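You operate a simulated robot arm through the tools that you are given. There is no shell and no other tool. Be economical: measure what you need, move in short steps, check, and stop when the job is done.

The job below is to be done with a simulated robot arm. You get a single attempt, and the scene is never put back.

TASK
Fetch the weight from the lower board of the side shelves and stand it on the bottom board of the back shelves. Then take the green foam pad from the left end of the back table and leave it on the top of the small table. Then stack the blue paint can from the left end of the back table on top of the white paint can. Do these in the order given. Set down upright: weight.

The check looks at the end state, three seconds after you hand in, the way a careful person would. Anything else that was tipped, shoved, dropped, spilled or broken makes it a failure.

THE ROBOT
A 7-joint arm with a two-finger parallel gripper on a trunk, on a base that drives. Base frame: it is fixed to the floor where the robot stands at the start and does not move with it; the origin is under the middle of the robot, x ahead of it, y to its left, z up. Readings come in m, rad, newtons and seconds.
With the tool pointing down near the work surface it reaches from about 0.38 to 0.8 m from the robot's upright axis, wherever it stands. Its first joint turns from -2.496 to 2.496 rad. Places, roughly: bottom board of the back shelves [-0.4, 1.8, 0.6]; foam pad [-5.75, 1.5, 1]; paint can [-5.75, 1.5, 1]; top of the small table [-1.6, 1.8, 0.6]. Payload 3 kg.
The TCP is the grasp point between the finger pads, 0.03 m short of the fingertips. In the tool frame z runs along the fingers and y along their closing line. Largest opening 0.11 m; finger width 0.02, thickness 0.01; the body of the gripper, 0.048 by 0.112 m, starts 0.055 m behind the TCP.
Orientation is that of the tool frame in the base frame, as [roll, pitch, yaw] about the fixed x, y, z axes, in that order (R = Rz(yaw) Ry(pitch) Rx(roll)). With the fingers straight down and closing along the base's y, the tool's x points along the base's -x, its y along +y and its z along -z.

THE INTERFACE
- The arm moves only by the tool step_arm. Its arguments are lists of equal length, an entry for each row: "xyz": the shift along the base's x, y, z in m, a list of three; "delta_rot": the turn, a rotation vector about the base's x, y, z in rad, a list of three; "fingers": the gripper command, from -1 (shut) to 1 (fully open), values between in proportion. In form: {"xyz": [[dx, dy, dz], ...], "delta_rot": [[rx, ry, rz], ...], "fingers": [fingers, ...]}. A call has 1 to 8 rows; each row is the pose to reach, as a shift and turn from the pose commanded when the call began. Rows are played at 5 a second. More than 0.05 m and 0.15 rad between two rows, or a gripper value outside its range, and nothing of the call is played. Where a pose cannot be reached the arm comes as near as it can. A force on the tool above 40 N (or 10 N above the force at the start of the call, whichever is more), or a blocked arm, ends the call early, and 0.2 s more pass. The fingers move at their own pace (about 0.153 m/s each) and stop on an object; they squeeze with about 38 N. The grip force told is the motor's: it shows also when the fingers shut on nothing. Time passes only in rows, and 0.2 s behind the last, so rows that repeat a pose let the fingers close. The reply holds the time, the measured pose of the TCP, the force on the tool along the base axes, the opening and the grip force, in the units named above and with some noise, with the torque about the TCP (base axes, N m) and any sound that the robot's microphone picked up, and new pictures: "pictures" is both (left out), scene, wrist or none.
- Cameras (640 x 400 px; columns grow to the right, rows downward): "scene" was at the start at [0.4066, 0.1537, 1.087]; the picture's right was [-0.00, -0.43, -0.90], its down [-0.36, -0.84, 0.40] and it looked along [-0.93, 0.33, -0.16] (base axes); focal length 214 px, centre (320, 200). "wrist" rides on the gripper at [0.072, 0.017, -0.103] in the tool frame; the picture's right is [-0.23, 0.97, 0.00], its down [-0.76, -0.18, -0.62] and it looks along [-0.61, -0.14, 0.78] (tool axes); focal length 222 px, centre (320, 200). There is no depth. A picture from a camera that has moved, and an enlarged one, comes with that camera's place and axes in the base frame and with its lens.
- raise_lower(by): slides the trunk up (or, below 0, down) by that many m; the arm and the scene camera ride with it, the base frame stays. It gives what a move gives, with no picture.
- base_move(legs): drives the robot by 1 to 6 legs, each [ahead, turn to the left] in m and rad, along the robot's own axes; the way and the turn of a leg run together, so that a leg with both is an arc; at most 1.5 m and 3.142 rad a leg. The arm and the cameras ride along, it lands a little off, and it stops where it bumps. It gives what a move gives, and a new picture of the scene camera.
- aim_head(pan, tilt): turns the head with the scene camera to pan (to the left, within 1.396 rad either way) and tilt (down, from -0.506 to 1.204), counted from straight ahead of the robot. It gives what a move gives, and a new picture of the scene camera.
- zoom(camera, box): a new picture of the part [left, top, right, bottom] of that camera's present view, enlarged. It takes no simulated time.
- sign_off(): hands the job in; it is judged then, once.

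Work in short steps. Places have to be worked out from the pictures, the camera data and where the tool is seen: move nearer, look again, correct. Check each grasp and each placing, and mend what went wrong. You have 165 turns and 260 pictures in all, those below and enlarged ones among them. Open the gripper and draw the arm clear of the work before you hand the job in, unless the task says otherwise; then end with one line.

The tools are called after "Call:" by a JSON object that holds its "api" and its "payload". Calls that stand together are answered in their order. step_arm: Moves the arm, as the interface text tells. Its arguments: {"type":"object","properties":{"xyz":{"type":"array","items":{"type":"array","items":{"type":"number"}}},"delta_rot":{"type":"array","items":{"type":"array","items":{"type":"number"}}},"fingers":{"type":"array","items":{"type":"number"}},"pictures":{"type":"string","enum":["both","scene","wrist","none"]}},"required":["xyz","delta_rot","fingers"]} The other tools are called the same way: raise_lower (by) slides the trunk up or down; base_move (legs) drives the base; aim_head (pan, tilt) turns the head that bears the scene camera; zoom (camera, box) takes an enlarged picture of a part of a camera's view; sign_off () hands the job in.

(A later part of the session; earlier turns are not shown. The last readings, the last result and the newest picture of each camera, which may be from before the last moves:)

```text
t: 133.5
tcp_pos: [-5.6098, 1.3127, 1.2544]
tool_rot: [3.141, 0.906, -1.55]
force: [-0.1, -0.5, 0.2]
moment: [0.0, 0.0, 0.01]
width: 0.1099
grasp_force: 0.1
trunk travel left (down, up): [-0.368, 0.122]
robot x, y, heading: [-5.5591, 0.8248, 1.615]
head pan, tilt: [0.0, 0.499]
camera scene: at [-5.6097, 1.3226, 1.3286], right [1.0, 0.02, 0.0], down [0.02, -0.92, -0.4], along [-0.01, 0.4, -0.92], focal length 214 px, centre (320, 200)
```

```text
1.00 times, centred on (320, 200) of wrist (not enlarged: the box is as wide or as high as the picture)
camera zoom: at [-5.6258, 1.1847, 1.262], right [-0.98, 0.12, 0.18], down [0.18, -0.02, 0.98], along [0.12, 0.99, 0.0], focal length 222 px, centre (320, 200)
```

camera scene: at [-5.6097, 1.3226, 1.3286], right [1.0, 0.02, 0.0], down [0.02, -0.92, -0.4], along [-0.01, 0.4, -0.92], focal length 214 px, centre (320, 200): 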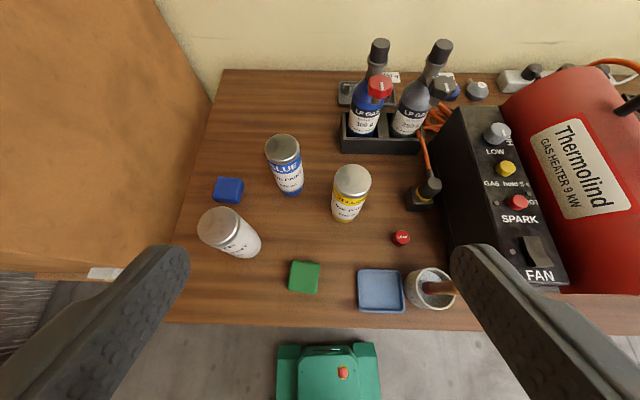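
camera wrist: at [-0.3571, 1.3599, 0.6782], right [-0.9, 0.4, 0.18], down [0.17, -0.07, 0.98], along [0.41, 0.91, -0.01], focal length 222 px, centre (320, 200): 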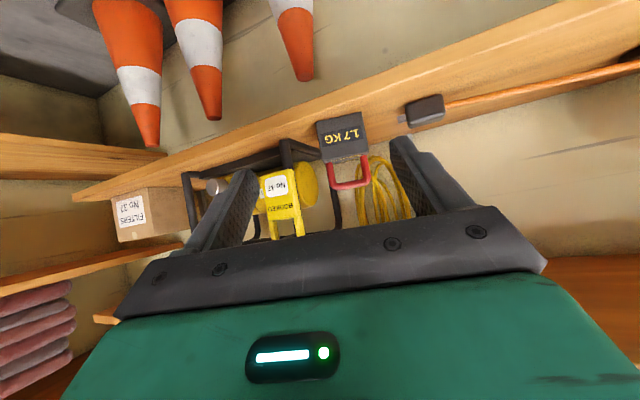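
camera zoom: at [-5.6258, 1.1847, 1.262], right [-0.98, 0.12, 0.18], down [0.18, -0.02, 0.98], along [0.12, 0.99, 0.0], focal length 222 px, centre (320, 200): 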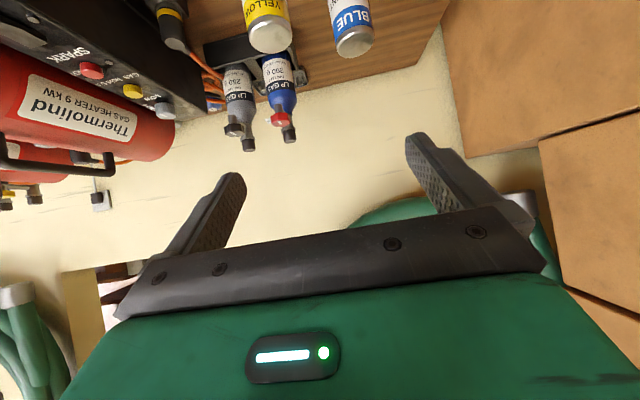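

I turn the tool to point straight down for these table picks.

Call:
{"api": "step_arm", "payload": {"xyz": [[0, 0, 0], [0, 0, 0], [0, 0, 0], [0, 0, 0], [0, 0, 0], [0, 0, 0], [0, 0, 0]], "delta_rot": [[-0.13, 0, 0], [-0.26, 0, 0], [-0.39, 0, 0], [-0.52, 0, 0], [-0.65, 0, 0], [-0.78, 0, 0], [-0.906, 0, 0]], "fingers": [1, 1, 1, 1, 1, 1, 1], "pictures": "both"}}

```text
t: 135.1
tcp_pos: [-5.6086, 1.3118, 1.2553]
tool_rot: [3.123, -0.003, -1.556]
force: [-0.4, -0.3, 0.0]
moment: [0.03, 0.0, 0.02]
width: 0.1098
grasp_force: 0.0
trunk travel left (down, up): [-0.368, 0.122]
robot x, y, heading: [-5.5624, 0.8278, 1.616]
head pan, tilt: [0.0, 0.499]
camera scene: at [-5.6091, 1.3772, 1.2935], right [1.0, 0.01, -0.02], down [0.02, -0.88, 0.48], along [-0.01, -0.48, -0.88], focal length 214 px, centre (320, 200)
camera wrist: at [-5.6252, 1.2381, 1.3595], right [-0.98, 0.21, 0.02], down [0.18, 0.77, 0.62], along [0.12, 0.61, -0.79], focal length 222 px, centre (320, 200)
```

scene: 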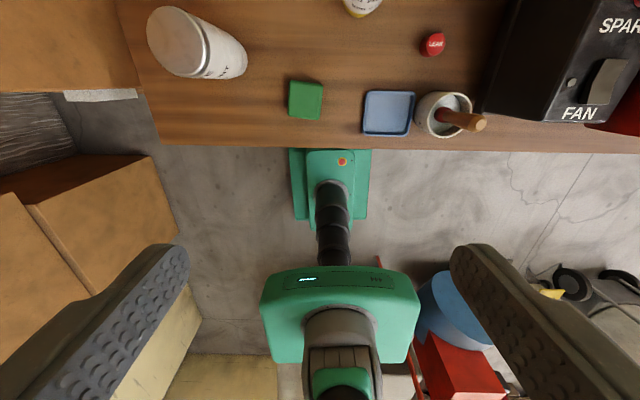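
wrist: 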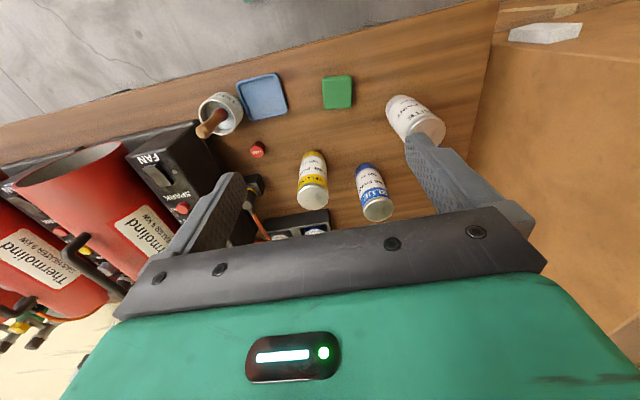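

Triangulated: green pad top ≈(-5.645,1.354,0.861); white can top ≈(-5.786,1.418,0.99); blue can top ≈(-5.688,1.576,0.99). I move above the pad and descend to z≈1.0.

Call:
{"api": "step_arm", "payload": {"xyz": [[-0.018, 0.021, -0.03], [-0.036, 0.042, -0.06], [-0.036, 0.042, -0.105], [-0.036, 0.042, -0.15], [-0.036, 0.042, -0.195], [-0.036, 0.042, -0.24], [-0.036, 0.042, -0.28]], "delta_rot": [[0, 0, 0], [0, 0, 0], [0, 0, 0], [0, 0, 0], [0, 0, 0], [0, 0, 0], [0, 0, 0]], "fingers": [1, 1, 1, 1, 1, 1, 1], "pictures": "both"}}

```text
t: 136.7
tcp_pos: [-5.6475, 1.3546, 0.9749]
tool_rot: [3.125, 0.002, -1.556]
force: [-0.3, -0.5, -0.6]
moment: [0.02, 0.01, 0.03]
width: 0.1099
grasp_force: 0.0
trunk travel left (down, up): [-0.368, 0.122]
robot x, y, heading: [-5.5647, 0.8178, 1.614]
head pan, tilt: [0.0, 0.499]
camera scene: at [-5.6468, 1.4203, 1.0135], right [1.0, 0.01, -0.02], down [0.02, -0.88, 0.48], along [-0.01, -0.48, -0.88], focal length 214 px, centre (320, 200)
camera wrist: at [-5.6629, 1.2809, 1.0791], right [-0.98, 0.21, 0.02], down [0.18, 0.76, 0.62], along [0.12, 0.61, -0.78], focal length 222 px, centre (320, 200)
```

scene: 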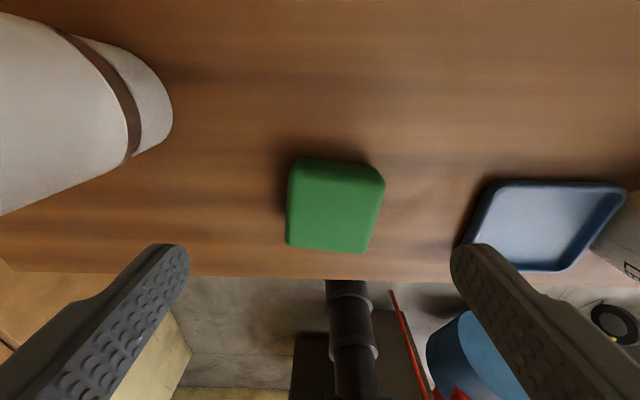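
wrist: 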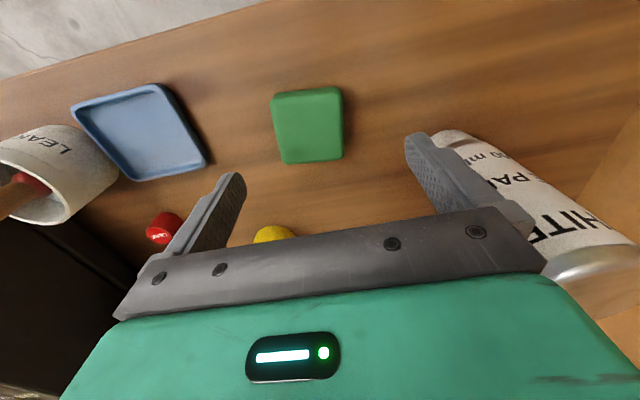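

Closer fix: pad centre ≈(-5.638,1.346), top ≈0.885. I centre and descend in small steps watching the force.

Call:
{"api": "step_arm", "payload": {"xyz": [[0.009, -0.008, -0.03], [0.009, -0.008, -0.055], [0.009, -0.008, -0.068], [0.009, -0.008, -0.076]], "delta_rot": [[0, 0, 0], [0, 0, 0], [0, 0, 0], [0, 0, 0]], "fingers": [1, 1, 1, 1], "pictures": "both"}}

```text
t: 137.6
tcp_pos: [-5.6373, 1.3494, 0.9116]
tool_rot: [3.125, 0.014, -1.558]
force: [0.2, -6.4, 20.0]
moment: [-0.34, -1.25, -0.4]
width: 0.1098
grasp_force: 0.0
trunk travel left (down, up): [-0.368, 0.122]
robot x, y, heading: [-5.5601, 0.8236, 1.62]
head pan, tilt: [0.0, 0.499]
stopped in row 4: the force on the tool passed its limit at 57 N (the readings are from after the stop); the commanded pose is now the measured one
camera scene: at [-5.6364, 1.4142, 0.9501], right [1.0, 0.01, -0.02], down [0.02, -0.88, 0.47], along [-0.01, -0.47, -0.88], focal length 214 px, centre (320, 200)
camera wrist: at [-5.6526, 1.2741, 1.014], right [-0.98, 0.22, 0.02], down [0.18, 0.76, 0.63], along [0.12, 0.62, -0.78], focal length 222 px, centre (320, 200)
```

scene: 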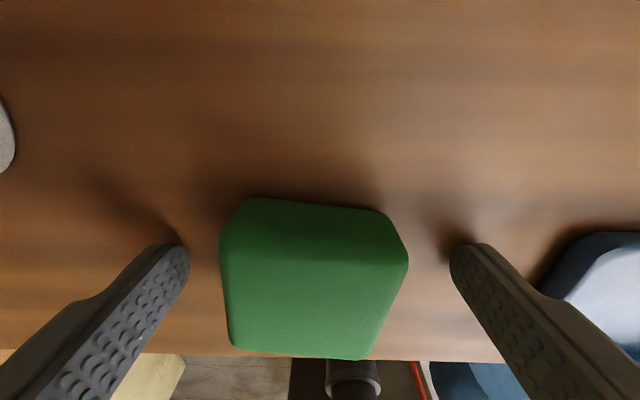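
wrist: 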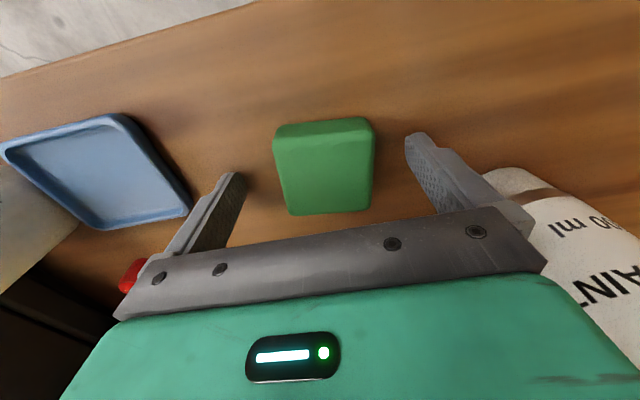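

The fingertips met the table (so top ≈0.88). Pad is centred between the fingers; I lift 4 mm and close.

Call:
{"api": "step_arm", "payload": {"xyz": [[0, 0, 0.005], [0, 0, 0.005], [0, 0, 0.005], [0, 0, 0.005]], "delta_rot": [[0, -0.014, 0], [0, -0.014, 0], [0, -0.014, 0], [0, -0.014, 0]], "fingers": [1, -1, -1, -1], "pictures": "wrist"}}

```text
t: 138.6
tcp_pos: [-5.6355, 1.3501, 0.9133]
tool_rot: [3.137, 0.009, -1.557]
force: [-0.7, 0.5, 0.2]
moment: [0.03, 0.01, 0.01]
width: 0.054
grasp_force: 38.4
trunk travel left (down, up): [-0.368, 0.122]
robot x, y, heading: [-5.5637, 0.8262, 1.621]
head pan, tilt: [0.0, 0.499]
camera wrist: at [-5.6537, 1.2754, 1.0171], right [-0.98, 0.21, 0.01], down [0.17, 0.76, 0.63], along [0.13, 0.62, -0.78], focal length 222 px, centre (320, 200)
```

wrist: 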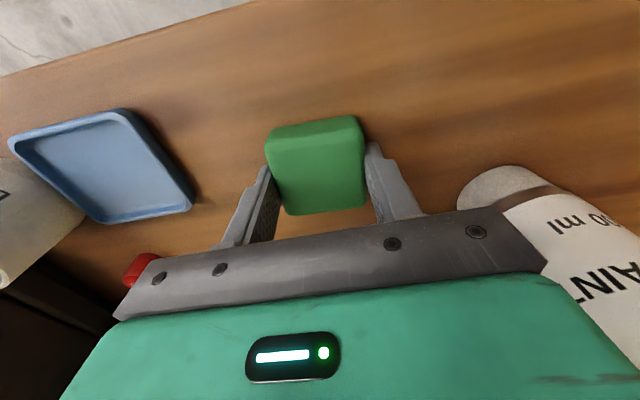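

Gripped at 0.054 m. I lift it well clear, to z≈1.2.

Call:
{"api": "step_arm", "payload": {"xyz": [[0, 0, 0.03], [0, 0, 0.07], [0, -0.01, 0.115], [0, -0.02, 0.16], [0, -0.03, 0.2], [0, -0.04, 0.24], [0, -0.05, 0.28]], "delta_rot": [[0, 0, 0], [0, 0, 0], [0, 0, 0], [0, 0, 0], [0, 0, 0], [0, 0, 0], [0, 0, 0]], "fingers": [-1, -1, -1, -1, -1, -1, -1], "pictures": "both"}}

```text
t: 140.2
tcp_pos: [-5.6383, 1.2994, 1.1932]
tool_rot: [3.138, 0.009, -1.557]
force: [0.7, 1.2, -0.3]
moment: [-0.04, 0.02, 0.02]
width: 0.0535
grasp_force: 37.3
trunk travel left (down, up): [-0.368, 0.122]
robot x, y, heading: [-5.5628, 0.8248, 1.616]
head pan, tilt: [0.0, 0.499]
camera scene: at [-5.639, 1.3649, 1.2322], right [1.0, 0.01, 0.0], down [0.01, -0.88, 0.47], along [0.0, -0.47, -0.88], focal length 214 px, centre (320, 200)
camera wrist: at [-5.6559, 1.225, 1.2965], right [-0.98, 0.21, 0.01], down [0.17, 0.76, 0.63], along [0.13, 0.62, -0.78], focal length 222 px, centre (320, 200)
```

scene: 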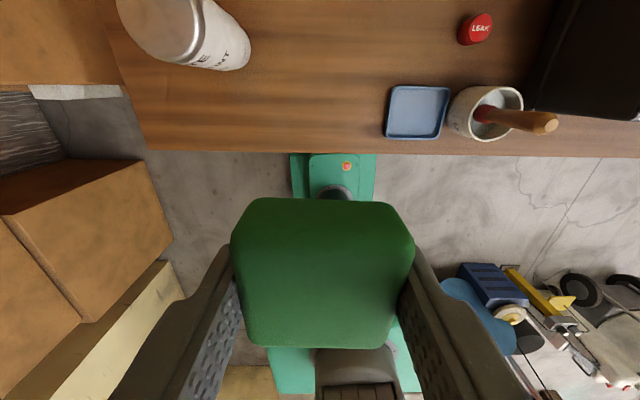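
wrist: 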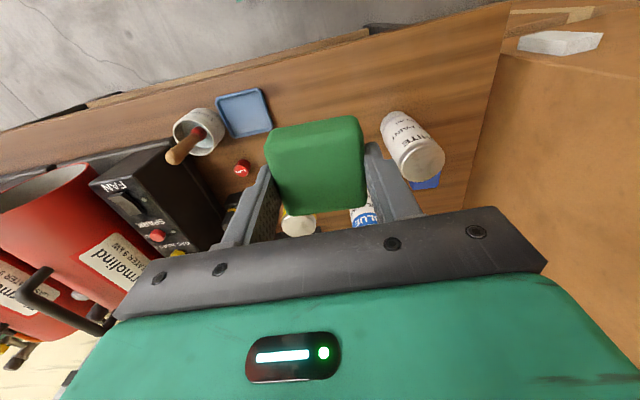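

Pad held. I turn right to face back along the lane and drive toward the small table.

Call:
{"api": "base_move", "payload": {"legs": [[0, -1.544], [1.5, 0], [1.4, 0]]}}

Call:
{"api": "aim_head", "payload": {"pan": 0, "tilt": -0.5}}

```text
t: 157.9
tcp_pos: [-2.2238, 1.1063, 1.193]
tool_rot: [3.138, 0.009, -3.106]
force: [0.0, -0.1, 0.5]
moment: [0.0, -0.01, 0.01]
width: 0.0539
grasp_force: 38.2
trunk travel left (down, up): [-0.368, 0.122]
robot x, y, heading: [-2.6942, 1.0196, 0.069]
head pan, tilt: [0.0, 0.499]
camera scene: at [-2.1603, 1.1102, 1.2319], right [0.04, -1.0, 0.0], down [-0.88, -0.03, 0.47], along [-0.47, -0.01, -0.88], focal length 214 px, centre (320, 200)
```

scene: 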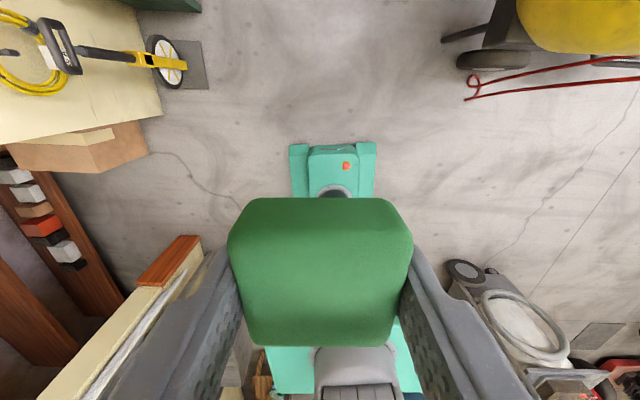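

```text
t: 159.2
tcp_pos: [-2.2245, 1.1059, 1.1926]
tool_rot: [3.137, 0.01, -3.106]
force: [0.5, -0.1, -0.4]
moment: [-0.01, 0.02, -0.04]
width: 0.0541
grasp_force: 38.0
trunk travel left (down, up): [-0.368, 0.122]
robot x, y, heading: [-2.6994, 1.022, 0.071]
head pan, tilt: [0.0, -0.499]
camera scene: at [-2.0743, 1.1133, 1.257], right [0.04, -1.0, 0.0], down [-0.87, -0.03, -0.49], along [0.49, 0.02, -0.87], focal length 214 px, centre (320, 200)
```

scene: 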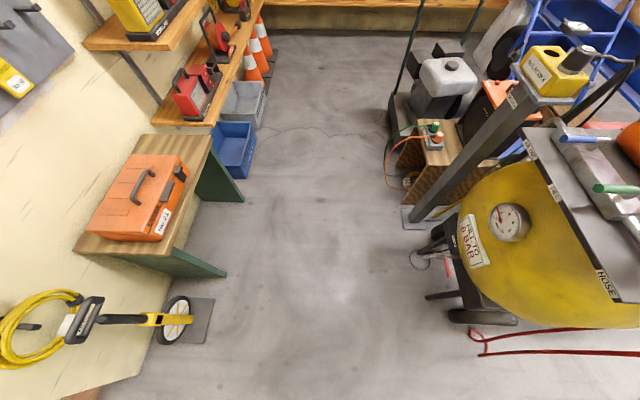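

The table's front edge is y≈1.6, x -1.91…-1.40; the free strip right of the orange case is x≈-1.6…-1.4. I drive to about (-1.55,1.0) and turn to face it, head tucked.

Call:
{"api": "aim_head", "payload": {"pan": 0, "tilt": 0.5}}

Call:
{"api": "base_move", "payload": {"legs": [[0, -0.08], [1.15, 0], [0, 1.58]]}}

Call:
{"api": "aim_head", "payload": {"pan": 0, "tilt": -0.5}}

```text
t: 160.5
tcp_pos: [-2.2241, 1.1064, 1.194]
tool_rot: [3.139, 0.01, -3.104]
force: [0.0, 0.3, -0.1]
moment: [-0.02, -0.01, 0.0]
width: 0.0541
grasp_force: 38.3
trunk travel left (down, up): [-0.368, 0.122]
robot x, y, heading: [-2.6956, 1.0178, 0.071]
head pan, tilt: [0.0, 0.499]
camera scene: at [-2.1601, 1.1102, 1.2324], right [0.04, -1.0, 0.0], down [-0.88, -0.03, 0.47], along [-0.47, -0.01, -0.88], focal length 214 px, centre (320, 200)
```

scene: 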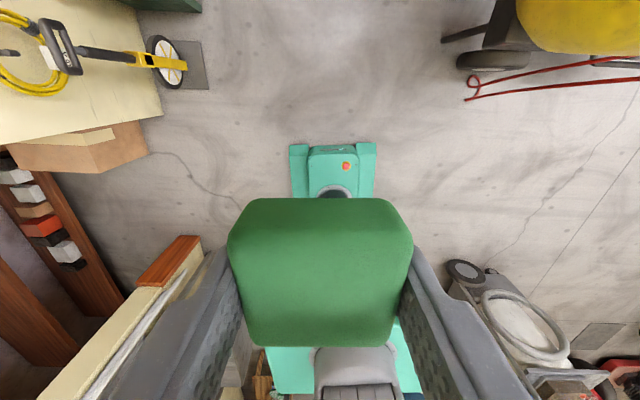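

```text
t: 170.8
tcp_pos: [-1.6306, 1.491, 1.193]
tool_rot: [3.138, 0.01, -1.564]
force: [0.1, -0.9, -0.1]
moment: [-0.01, 0.02, 0.02]
width: 0.054
grasp_force: 38.0
trunk travel left (down, up): [-0.368, 0.122]
robot x, y, heading: [-1.498, 1.0177, 1.61]
head pan, tilt: [0.0, 0.499]
camera scene: at [-1.629, 1.5568, 1.2323], right [1.0, 0.01, 0.0], down [0.01, -0.88, 0.47], along [0.0, -0.47, -0.88], focal length 214 px, centre (320, 200)
```

scene: 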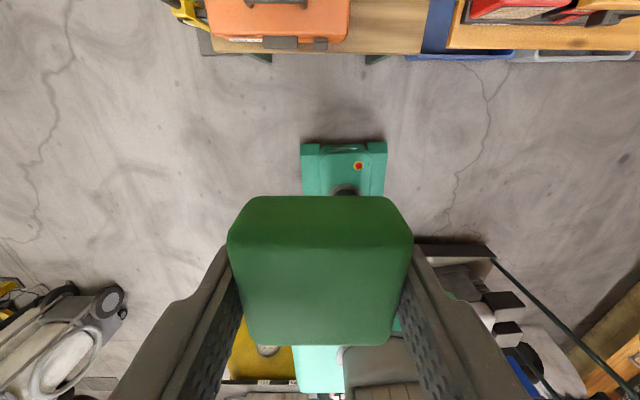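

```text
t: 172.0
tcp_pos: [-1.6291, 1.4915, 1.1946]
tool_rot: [3.137, 0.009, -1.564]
force: [-0.4, -0.7, -0.1]
moment: [0.03, 0.02, -0.04]
width: 0.0538
grasp_force: 38.1
trunk travel left (down, up): [-0.368, 0.122]
robot x, y, heading: [-1.5004, 1.0202, 1.607]
head pan, tilt: [0.0, -0.499]
camera scene: at [-1.6294, 1.6425, 1.2575], right [1.0, 0.01, 0.0], down [0.0, -0.87, -0.49], along [-0.01, 0.49, -0.87], focal length 214 px, centre (320, 200)
```

scene: 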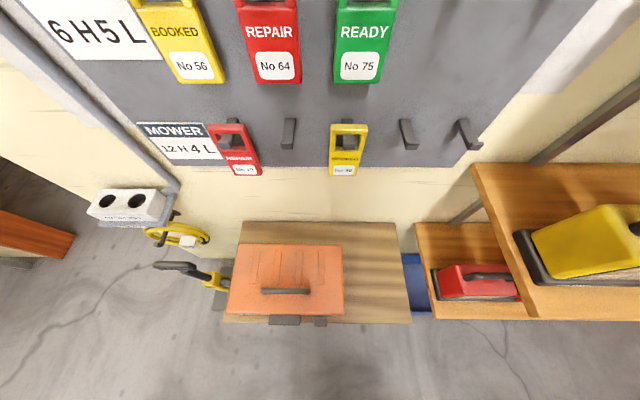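

Target on the free strip: (-1.472,1.76). I tuck the head, move above it, and check.

Call:
{"api": "aim_head", "payload": {"pan": 0, "tilt": 0.5}}

Call:
{"api": "step_arm", "payload": {"xyz": [[0.025, 0.035, 0], [0.05, 0.07, 0], [0.075, 0.11, 0], [0.1, 0.15, 0], [0.125, 0.19, 0], [0.15, 0.23, 0], [0.157, 0.268, 0]], "delta_rot": [[0, 0, 0], [0, 0, 0], [0, 0, 0], [0, 0, 0], [0, 0, 0], [0, 0, 0], [0, 0, 0]], "fingers": [-1, -1, -1, -1, -1, -1, -1], "pictures": "wrist"}}

Call:
{"api": "raise_lower", "payload": {"by": -0.3}}

Call:
{"api": "zoom", "payload": {"camera": "wrist", "box": [0, 0, 640, 400]}}

```text
t: 173.3
tcp_pos: [-1.6298, 1.492, 1.1942]
tool_rot: [3.137, 0.009, -1.563]
force: [0.5, -0.2, -0.8]
moment: [-0.01, -0.03, -0.03]
width: 0.054
grasp_force: 38.2
trunk travel left (down, up): [-0.368, 0.122]
robot x, y, heading: [-1.4931, 1.0183, 1.613]
head pan, tilt: [0.0, 0.499]
camera scene: at [-1.6291, 1.5567, 1.2328], right [1.0, 0.01, 0.0], down [0.01, -0.88, 0.47], along [0.0, -0.47, -0.88], focal length 214 px, centre (320, 200)
```

scene: 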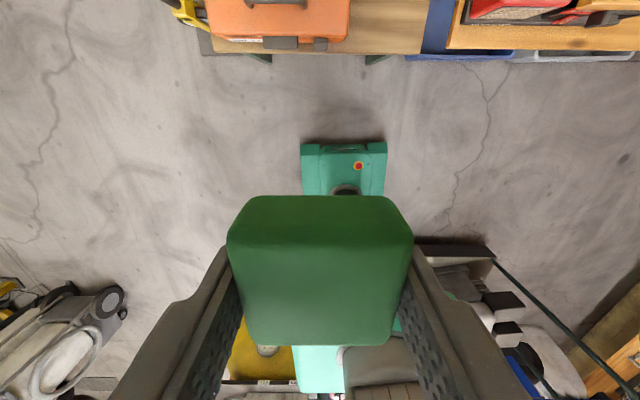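

```text
t: 174.9
tcp_pos: [-1.4749, 1.7398, 1.198]
tool_rot: [3.139, 0.012, -1.564]
force: [0.0, -0.7, 0.5]
moment: [0.06, 0.03, -0.01]
width: 0.054
grasp_force: 37.7
out of reach, approached as far as the arm can: row 7
trunk travel left (down, up): [-0.368, 0.122]
robot x, y, heading: [-1.4968, 1.019, 1.609]
head pan, tilt: [0.0, 0.499]
camera wrist: at [-1.4913, 1.6646, 1.2996], right [-0.98, 0.22, 0.01], down [0.18, 0.76, 0.63], along [0.13, 0.62, -0.78], focal length 222 px, centre (320, 200)
```

wrist: 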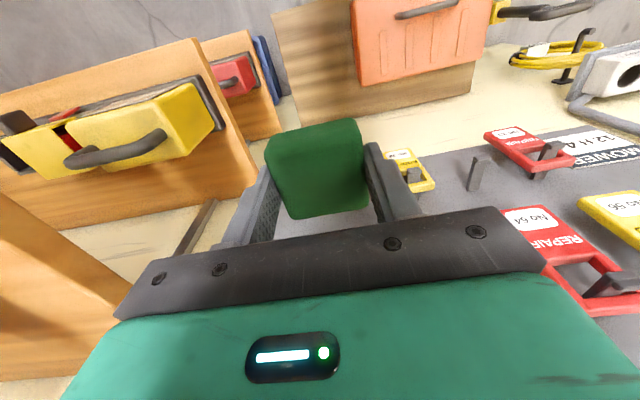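

```text
t: 177.9
tcp_pos: [-1.4738, 1.7411, 0.8955]
tool_rot: [3.138, 0.008, -1.564]
force: [0.0, 0.0, -0.1]
moment: [-0.03, -0.01, 0.0]
width: 0.0542
grasp_force: 38.3
trunk travel left (down, up): [-0.068, 0.422]
robot x, y, heading: [-1.501, 1.0173, 1.602]
head pan, tilt: [0.0, 0.499]
```

```text
1.00 times, centred on (320, 200) of wrist (not enlarged: the box is as wide or as high as the picture)
camera zoom: at [-1.4919, 1.6657, 0.998], right [-0.98, 0.22, 0.01], down [0.17, 0.76, 0.63], along [0.13, 0.61, -0.78], focal length 222 px, centre (320, 200)
```

zoom: 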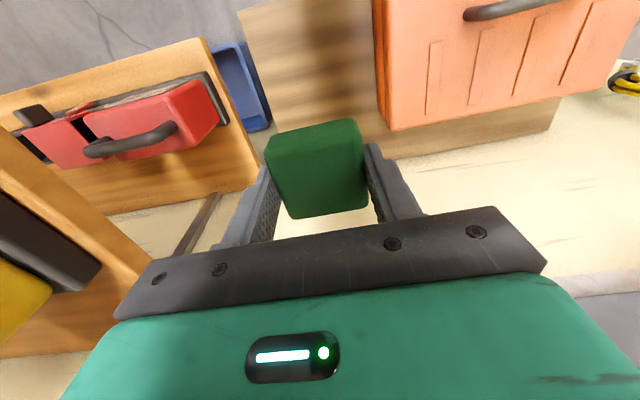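

Straight below lies the middle of the free strip. I lower the arm to z≈0.68.

Call:
{"api": "step_arm", "payload": {"xyz": [[0, 0, -0.03], [0, 0, -0.06], [0, 0, -0.09], [0, 0, -0.12], [0, 0, -0.15], [0, 0, -0.18], [0, 0, -0.2], [0, 0, -0.215]], "delta_rot": [[0, 0, 0], [0, 0, 0], [0, 0, 0], [0, 0, 0], [0, 0, 0], [0, 0, 0], [0, 0, 0], [0, 0, 0]], "fingers": [-1, -1, -1, -1, -1, -1, -1, -1], "pictures": "both"}}

```text
t: 179.7
tcp_pos: [-1.4747, 1.741, 0.681]
tool_rot: [3.138, 0.01, -1.564]
force: [0.1, 0.2, 0.4]
moment: [0.03, 0.0, 0.01]
width: 0.0542
grasp_force: 37.5
trunk travel left (down, up): [-0.068, 0.422]
robot x, y, heading: [-1.498, 1.0181, 1.609]
head pan, tilt: [0.0, 0.499]
camera scene: at [-1.4738, 1.8066, 0.7191], right [1.0, 0.01, 0.0], down [0.01, -0.88, 0.47], along [0.0, -0.47, -0.88], focal length 214 px, centre (320, 200)
camera wrist: at [-1.4917, 1.6667, 0.7831], right [-0.98, 0.22, 0.01], down [0.17, 0.76, 0.63], along [0.13, 0.62, -0.78], focal length 222 px, centre (320, 200)
```

scene: 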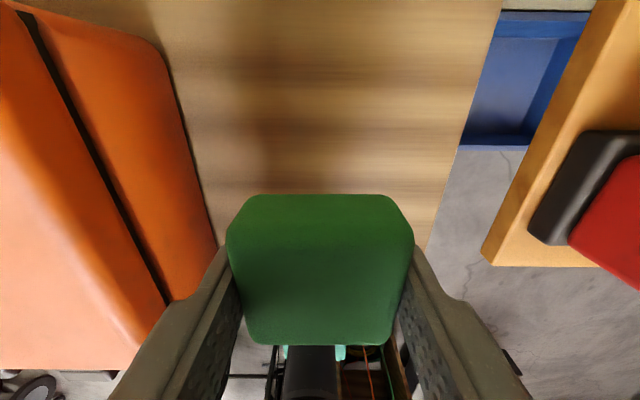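
wrist: 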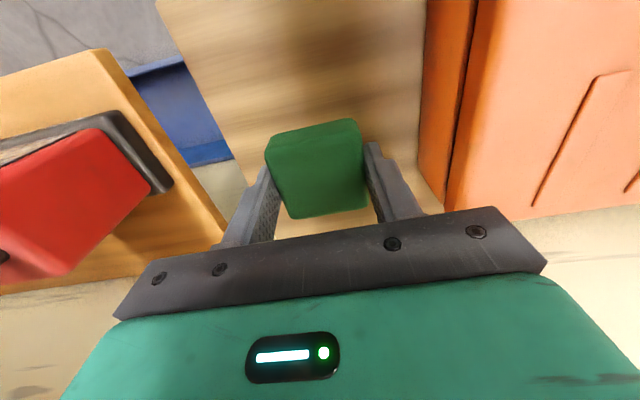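

Clearances fine. I descend slowly until the pad touches.

Call:
{"api": "step_arm", "payload": {"xyz": [[0.006, 0, -0.02], [0.006, 0, -0.032], [0.006, 0, -0.04], [0.006, 0, -0.046]], "delta_rot": [[0, 0, 0], [0, 0, 0], [0, 0, 0], [0, 0, 0]], "fingers": [-1, -1, -1, -1], "pictures": "wrist"}}

```text
t: 180.7
tcp_pos: [-1.4694, 1.7402, 0.6336]
tool_rot: [3.139, 0.008, -1.565]
force: [0.5, 0.1, -0.1]
moment: [-0.02, -0.01, 0.0]
width: 0.0541
grasp_force: 38.1
trunk travel left (down, up): [-0.068, 0.422]
robot x, y, heading: [-1.4996, 1.0209, 1.611]
head pan, tilt: [0.0, 0.499]
camera wrist: at [-1.4861, 1.6655, 0.7365], right [-0.98, 0.22, 0.01], down [0.17, 0.76, 0.63], along [0.13, 0.61, -0.78], focal length 222 px, centre (320, 200)
```

wrist: 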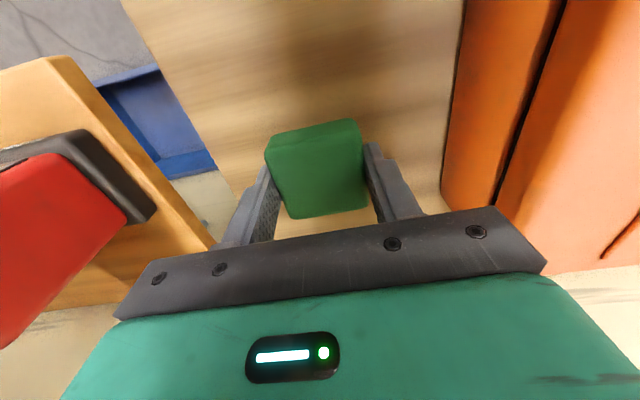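

Not touching yet; I continue in small steps.

Call:
{"api": "step_arm", "payload": {"xyz": [[0, 0, -0.01], [0, 0, -0.018], [0, 0, -0.026], [0, 0, -0.034]], "delta_rot": [[0, 0, 0], [0, 0, 0], [0, 0, 0], [0, 0, 0]], "fingers": [-1, -1, -1, -1], "pictures": "wrist"}}

```text
t: 181.7
tcp_pos: [-1.4677, 1.7414, 0.6015]
tool_rot: [3.138, 0.009, -1.564]
force: [-0.4, -0.4, 0.0]
moment: [0.01, -0.04, -0.01]
width: 0.0542
grasp_force: 38.1
trunk travel left (down, up): [-0.068, 0.422]
robot x, y, heading: [-1.4984, 1.0226, 1.607]
head pan, tilt: [0.0, 0.499]
camera wrist: at [-1.4853, 1.6661, 0.7033], right [-0.98, 0.22, 0.01], down [0.17, 0.76, 0.63], along [0.13, 0.62, -0.78], focal length 222 px, centre (320, 200)
```

wrist: 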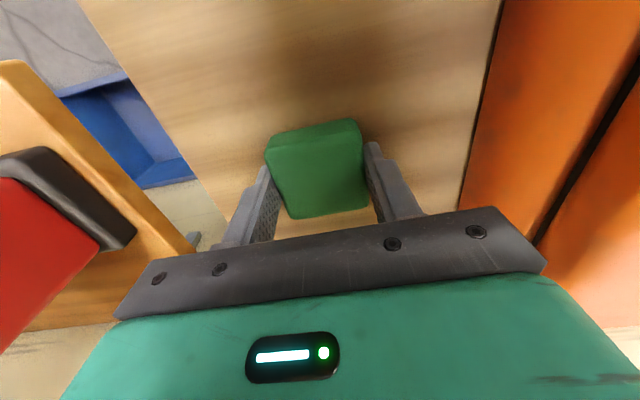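

Still free; the table is lower than estimated. Continue.

Call:
{"api": "step_arm", "payload": {"xyz": [[0, 0, -0.008], [0, 0, -0.016], [0, 0, -0.024], [0, 0, -0.032], [0, 0, -0.04]], "delta_rot": [[0, 0, 0], [0, 0, 0], [0, 0, 0], [0, 0, 0], [0, 0, 0]], "fingers": [-1, -1, -1, -1, -1], "pictures": "both"}}

```text
t: 182.3
tcp_pos: [-1.469, 1.7421, 0.592]
tool_rot: [3.138, 0.019, -1.564]
force: [-0.7, -6.8, 19.8]
moment: [-0.39, -0.13, -0.04]
width: 0.0541
grasp_force: 37.9
trunk travel left (down, up): [-0.068, 0.422]
robot x, y, heading: [-1.4986, 1.0196, 1.61]
head pan, tilt: [0.0, 0.499]
stopped in row 2: the force on the tool passed its limit at 48 N (the readings are from after the stop); the commanded pose is now the measured one
camera scene: at [-1.4675, 1.807, 0.6317], right [1.0, 0.01, 0.0], down [0.01, -0.89, 0.46], along [0.0, -0.46, -0.89], focal length 214 px, centre (320, 200)
camera wrist: at [-1.4854, 1.6666, 0.6946], right [-0.98, 0.22, 0.01], down [0.18, 0.75, 0.64], along [0.14, 0.62, -0.77], focal length 222 px, centre (320, 200)
```

scene: 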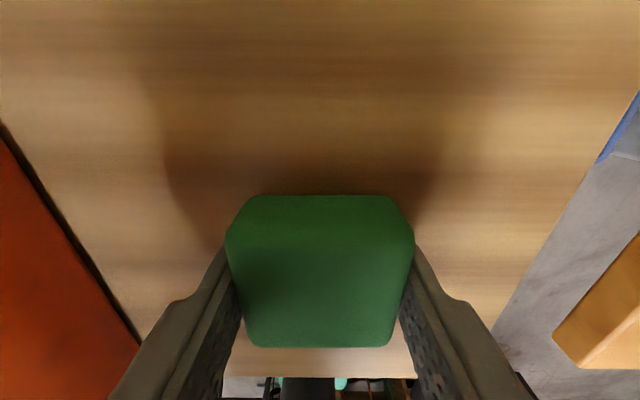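
wrist: 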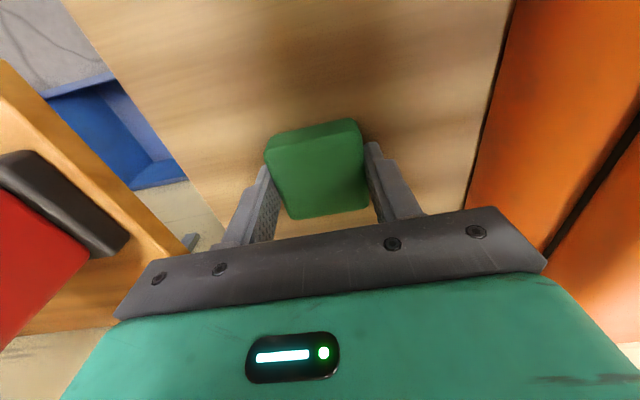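

Touched down at TCP z≈0.592. I release with a limited opening and lift off.

Call:
{"api": "step_arm", "payload": {"xyz": [[0, 0, 0.002], [0, 0, 0.002], [0, 0, 0.002], [0, 0, 0.03], [0, 0, 0.07], [0, 0, 0.11], [0, 0, 0.15]], "delta_rot": [[0, 0, 0], [0, 0, 0], [0, 0, 0], [0, 0, 0], [0, 0, 0], [0, 0, 0], [0, 0, 0]], "fingers": [0.3, 0.45, 0.45, 0.45, 0.45, 0.45, 0.45], "pictures": "both"}}

```text
t: 183.9
tcp_pos: [-1.4668, 1.7432, 0.7405]
tool_rot: [3.138, 0.015, -1.564]
force: [0.0, 0.6, -0.1]
moment: [-0.01, 0.02, -0.05]
width: 0.0798
grasp_force: 0.2
trunk travel left (down, up): [-0.068, 0.422]
robot x, y, heading: [-1.5006, 1.0178, 1.605]
head pan, tilt: [0.0, 0.499]
camera scene: at [-1.4676, 1.8079, 0.7797], right [1.0, 0.01, 0.0], down [0.01, -0.88, 0.47], along [0.0, -0.47, -0.88], focal length 214 px, centre (320, 200)
camera wrist: at [-1.4855, 1.6678, 0.8433], right [-0.98, 0.22, 0.01], down [0.17, 0.75, 0.63], along [0.13, 0.62, -0.77], focal length 222 px, centre (320, 200)
```

scene: 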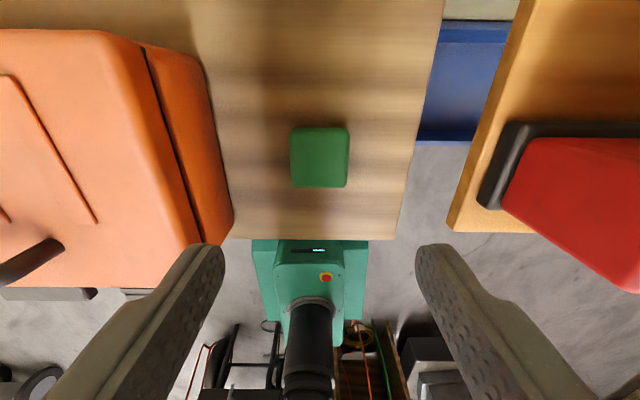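
wrist: 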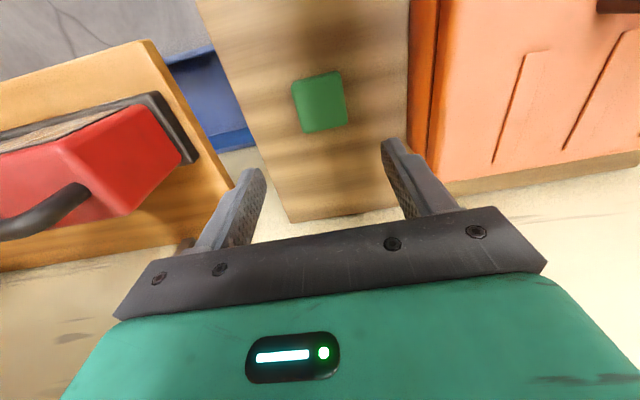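

The pad lies on the small table, the case untouched. I raise the trunk, pull the arm back, and turn left to return.

Call:
{"api": "raise_lower", "payload": {"by": 0.42}}

Call:
{"api": "step_arm", "payload": {"xyz": [[-0.025, -0.035, 0.01], [-0.05, -0.07, 0.02], [-0.075, -0.11, 0.03], [-0.1, -0.15, 0.03], [-0.125, -0.19, 0.03], [-0.14, -0.23, 0.03], [-0.14, -0.26, 0.03]], "delta_rot": [[0, 0, 0], [0, 0, 0], [0, 0, 0], [0, 0, 0], [0, 0, 0], [0, 0, 0], [0, 0, 0]], "fingers": [1, 1, 1, 1, 1, 1, 1], "pictures": "none"}}

Call:
{"api": "base_move", "payload": {"legs": [[0, 1.6]]}}

```text
refused: 0.42 is not a number from -0.4 to 0.4
```

```text
t: 185.5
tcp_pos: [-1.6083, 1.4824, 0.7691]
tool_rot: [-3.142, 0.013, -1.564]
force: [-0.1, 0.3, 0.0]
moment: [-0.02, -0.01, 0.02]
width: 0.1098
grasp_force: 0.1
trunk travel left (down, up): [-0.068, 0.422]
robot x, y, heading: [-1.5047, 1.0178, 1.607]
head pan, tilt: [0.0, 0.499]
```

```text
t: 189.9
tcp_pos: [-1.9526, 0.8898, 0.7705]
tool_rot: [3.138, 0.017, 0.046]
force: [0.0, -0.1, -0.7]
moment: [0.04, 0.07, 0.01]
width: 0.11
grasp_force: 0.1
trunk travel left (down, up): [-0.068, 0.422]
robot x, y, heading: [-1.4989, 1.0767, -3.077]
head pan, tilt: [0.0, 0.499]
camera scene: at [-2.0162, 0.8886, 0.809], right [-0.05, 1.0, 0.0], down [0.88, 0.04, 0.46], along [0.46, 0.02, -0.89], focal length 214 px, centre (320, 200)
```

scene: 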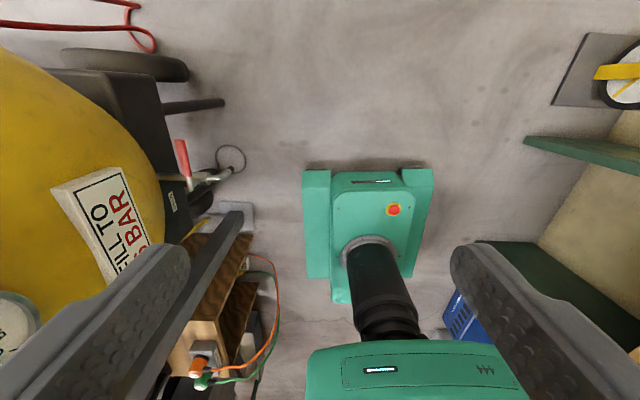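

The trunk raise was refused (limit 0.4), so the retreat ran low. No force showed, but I raise now and look at the table to verify that the case is undisturbed.

Call:
{"api": "raise_lower", "payload": {"by": 0.39}}

Call:
{"api": "aim_head", "payload": {"pan": -1.0, "tilt": 0.3}}

```text
t: 193.7
tcp_pos: [-1.9542, 0.89, 1.1604]
tool_rot: [3.138, 0.016, 0.045]
force: [-0.1, 0.3, 0.1]
moment: [-0.01, 0.02, -0.03]
width: 0.1099
grasp_force: 0.1
trunk travel left (down, up): [-0.458, 0.032]
robot x, y, heading: [-1.5004, 1.0817, -3.075]
head pan, tilt: [0.0, 0.499]
```

```text
t: 195.0
tcp_pos: [-1.9533, 0.8891, 1.1609]
tool_rot: [3.138, 0.015, 0.047]
force: [-0.5, 0.1, -0.2]
moment: [-0.02, -0.01, 0.02]
width: 0.1099
grasp_force: 0.1
trunk travel left (down, up): [-0.458, 0.032]
robot x, y, heading: [-1.4983, 1.0758, -3.078]
head pan, tilt: [-1.0, 0.3]
camera scene: at [-2.0382, 0.9663, 1.2398], right [-0.01, 0.54, 0.84], down [0.97, -0.2, 0.15], along [0.25, 0.81, -0.52], focal length 214 px, centre (320, 200)
```

scene: 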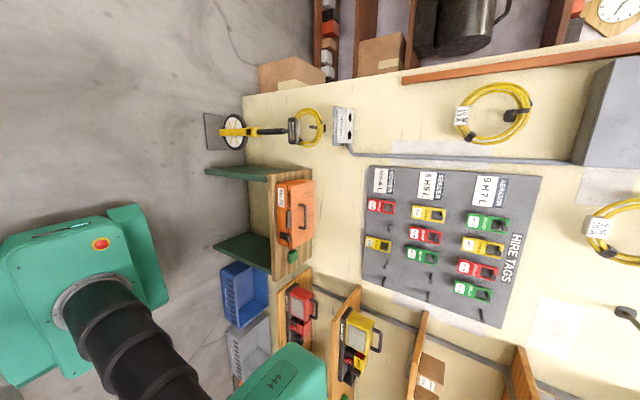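

Call:
{"api": "zoom", "payload": {"camera": "scene", "box": [220, 140, 360, 290]}}

```text
2.67 times, centred on (290, 215) of scene
camera zoom: at [-2.0382, 0.9663, 1.2398], right [-0.01, 0.54, 0.84], down [0.97, -0.2, 0.15], along [0.25, 0.81, -0.52], focal length 572 px, centre (400, 160)
```

zoom: 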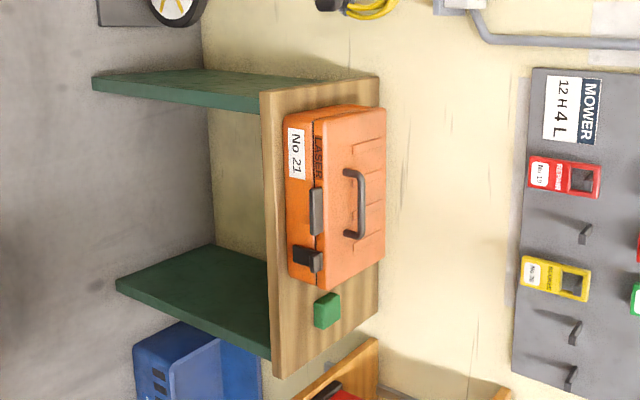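

Pad and case are both in order. I drive back to the left end of the back table.

Call:
{"api": "aim_head", "payload": {"pan": 0, "tilt": 0.5}}

Call:
{"api": "base_move", "payload": {"legs": [[1.5, 0], [1.5, 0], [1.03, 0]]}}

```text
t: 196.2
tcp_pos: [-1.9543, 0.8903, 1.1599]
tool_rot: [3.137, 0.015, 0.048]
force: [0.6, -0.4, -0.9]
moment: [-0.01, 0.02, 0.02]
width: 0.1098
grasp_force: 0.1
trunk travel left (down, up): [-0.458, 0.032]
robot x, y, heading: [-1.4978, 1.0796, -3.072]
head pan, tilt: [0.0, 0.499]
camera scene: at [-2.0167, 0.8887, 1.1992], right [-0.05, 1.0, 0.0], down [0.88, 0.04, 0.46], along [0.46, 0.02, -0.89], focal length 214 px, centre (320, 200)
```

scene: 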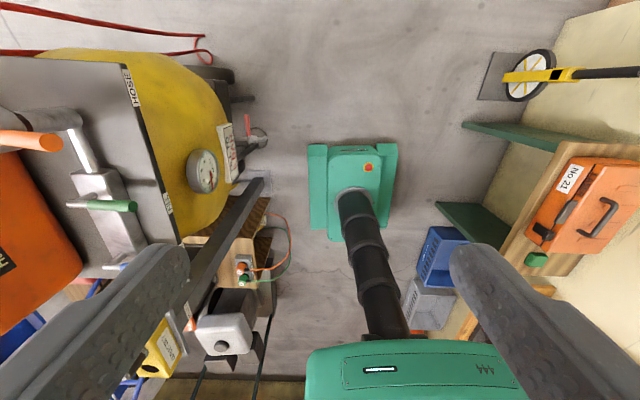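

```text
t: 214.7
tcp_pos: [-5.8553, 0.6802, 1.1614]
tool_rot: [3.137, 0.009, 0.01]
force: [12.5, 2.5, 2.4]
moment: [-0.01, 0.68, -0.6]
width: 0.11
grasp_force: 0.0
trunk travel left (down, up): [-0.458, 0.032]
robot x, y, heading: [-5.3969, 0.8552, -3.104]
head pan, tilt: [0.0, 0.499]
stopped in leg 3: the force on the tool passed its limit at 80 N (the readings are from after the stop); the commanded pose is now the measured one
camera scene: at [-5.9167, 0.6818, 1.2016], right [-0.01, 1.0, 0.0], down [0.87, 0.01, 0.49], along [0.49, 0.01, -0.87], focal length 214 px, centre (320, 200)
```

scene: 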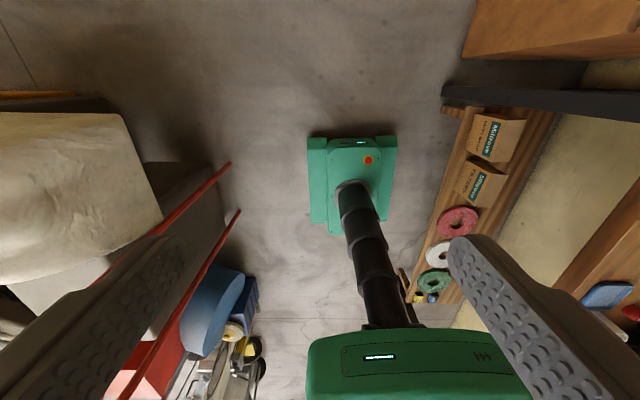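

Contact: a residual +x push at the hand, at about x≈-5.95. I back off 0.15 m at once and look ahead.

Call:
{"api": "base_move", "payload": {"legs": [[-0.15, 0]]}}

Call:
{"api": "aim_head", "payload": {"pan": 0, "tilt": -0.5}}

Call:
{"api": "zoom", "payload": {"camera": "wrist", "box": [0, 0, 640, 400]}}

```text
t: 216.1
tcp_pos: [-5.7056, 0.6847, 1.1608]
tool_rot: [3.137, 0.009, 0.013]
force: [-0.4, -0.3, -0.4]
moment: [-0.02, 0.01, -0.02]
width: 0.1099
grasp_force: 0.1
trunk travel left (down, up): [-0.458, 0.032]
robot x, y, heading: [-5.2439, 0.8581, -3.102]
head pan, tilt: [0.0, 0.499]
camera scene: at [-5.7674, 0.6865, 1.2006], right [-0.01, 1.0, 0.0], down [0.88, 0.01, 0.47], along [0.47, 0.0, -0.88], focal length 214 px, centre (320, 200)
```

scene: 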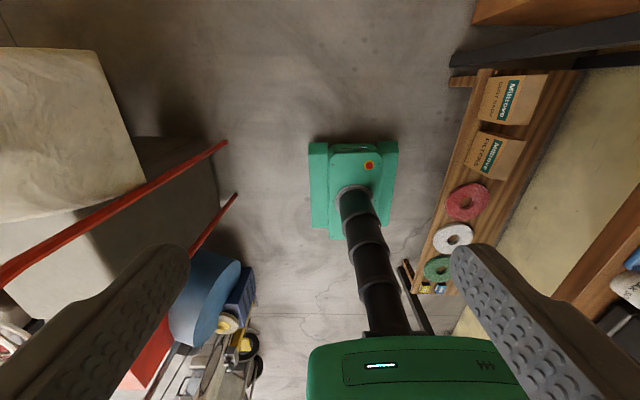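

```text
t: 217.3
tcp_pos: [-5.7044, 0.6866, 1.1624]
tool_rot: [3.135, 0.009, 0.011]
force: [0.0, -1.3, -0.4]
moment: [-0.01, -0.01, -0.02]
width: 0.1098
grasp_force: 0.1
trunk travel left (down, up): [-0.458, 0.032]
robot x, y, heading: [-5.2411, 0.8601, -3.104]
head pan, tilt: [0.0, -0.499]
camera scene: at [-5.8533, 0.6856, 1.2258], right [-0.01, 1.0, 0.0], down [0.87, 0.01, -0.49], along [-0.49, -0.01, -0.87], focal length 214 px, centre (320, 200)
```

scene: 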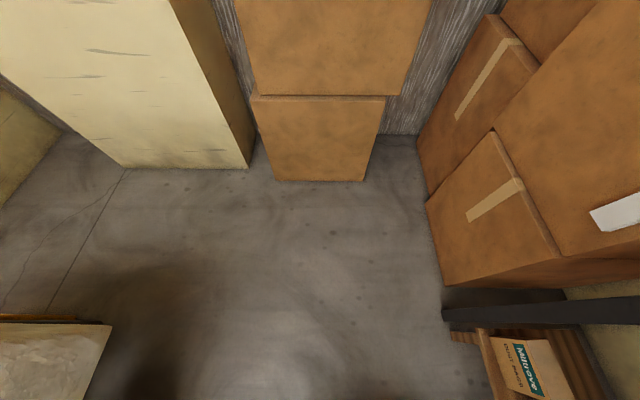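

```text
1.00 times, centred on (320, 200) of wrist (not enlarged: the box is as wide or as high as the picture)
camera zoom: at [-5.6324, 0.6686, 1.2653], right [-0.22, -0.98, 0.01], down [-0.76, 0.17, 0.63], along [-0.62, 0.13, -0.78], focal length 222 px, centre (320, 200)
```

zoom: 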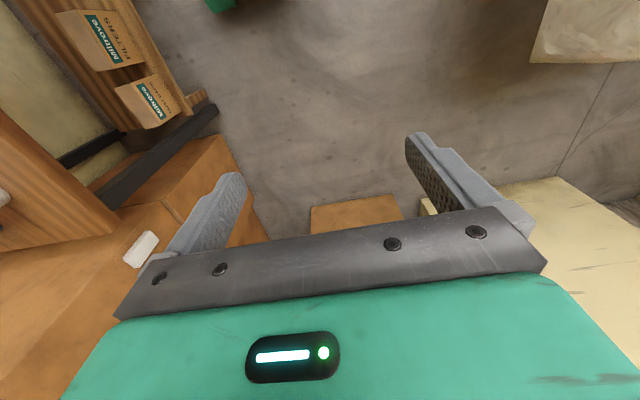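

Ahead there is nothing within 0.6 m of the hand (carton stack at x≈-6.65), and nothing has moved. I try again in short drives watching the force.

Call:
{"api": "base_move", "payload": {"legs": [[0.12, 0]]}}

Call:
{"api": "base_move", "payload": {"legs": [[0.1, 0]]}}

```text
t: 218.6
tcp_pos: [-5.8234, 0.6815, 1.162]
tool_rot: [3.136, 0.009, 0.011]
force: [-0.2, 0.5, 0.6]
moment: [-0.03, 0.0, 0.02]
width: 0.11
grasp_force: 0.1
trunk travel left (down, up): [-0.458, 0.032]
robot x, y, heading: [-5.3675, 0.8565, -3.104]
head pan, tilt: [0.0, -0.499]
camera scene: at [-5.973, 0.6809, 1.2258], right [-0.01, 1.0, 0.0], down [0.87, 0.01, -0.49], along [-0.49, -0.01, -0.87], focal length 214 px, centre (320, 200)
```

scene: 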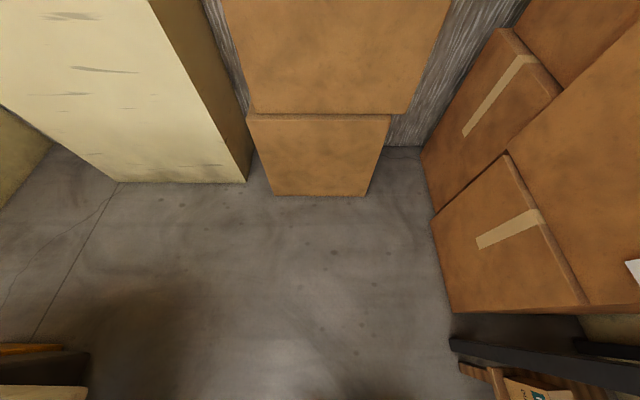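

```text
t: 219.7
tcp_pos: [-5.9221, 0.6769, 1.1632]
tool_rot: [3.136, 0.008, 0.01]
force: [16.6, -1.1, 5.5]
moment: [0.33, 0.0, -1.07]
width: 0.1096
grasp_force: 0.0
trunk travel left (down, up): [-0.458, 0.032]
robot x, y, heading: [-5.4619, 0.8498, -3.105]
head pan, tilt: [0.0, -0.499]
camera scene: at [-6.0705, 0.6777, 1.227], right [-0.01, 1.0, 0.0], down [0.87, 0.01, -0.49], along [-0.49, -0.01, -0.87], focal length 214 px, centre (320, 200)
```

scene: 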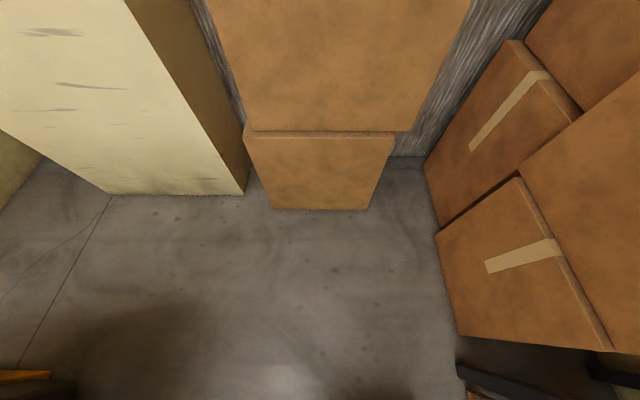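

Again a push on the right finger (≈(-5.93,0.74,1.15)). I look at it with the wrist camera and from the head turned right.

Call:
{"api": "zoom", "payload": {"camera": "wrist", "box": [0, 0, 640, 400]}}

Call:
{"api": "aim_head", "payload": {"pan": -0.6, "tilt": 0.6}}

```text
1.00 times, centred on (320, 200) of wrist (not enlarged: the box is as wide or as high as the picture)
camera zoom: at [-5.8496, 0.6604, 1.2665], right [-0.22, -0.98, 0.01], down [-0.76, 0.17, 0.63], along [-0.62, 0.13, -0.78], focal length 222 px, centre (320, 200)
```

zoom: 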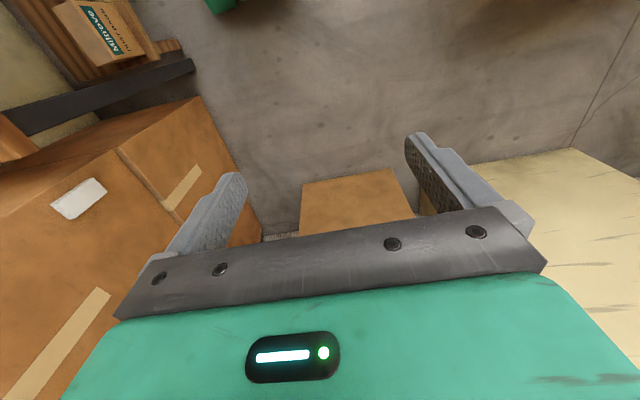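

```text
t: 221.1
tcp_pos: [-5.9227, 0.6764, 1.1644]
tool_rot: [3.136, 0.012, 0.01]
force: [6.9, -7.9, 37.5]
moment: [1.69, 1.52, -0.5]
width: 0.1098
grasp_force: 0.0
trunk travel left (down, up): [-0.458, 0.032]
robot x, y, heading: [-5.4622, 0.8508, -3.107]
head pan, tilt: [-0.6, 0.6]
camera scene: at [-5.9772, 0.7282, 1.2211], right [0.0, 0.83, 0.56], down [0.84, -0.3, 0.45], along [0.54, 0.47, -0.7], focal length 214 px, centre (320, 200)
```

scene: 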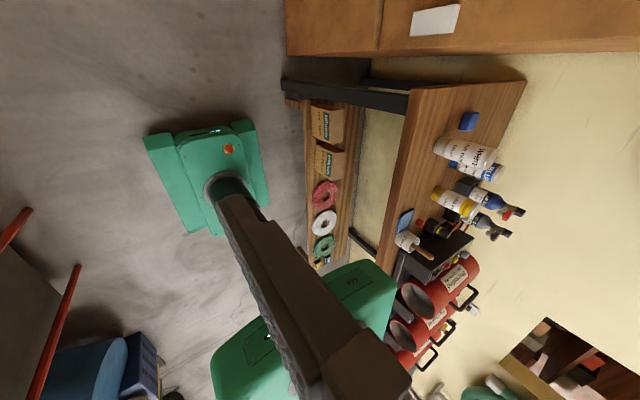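

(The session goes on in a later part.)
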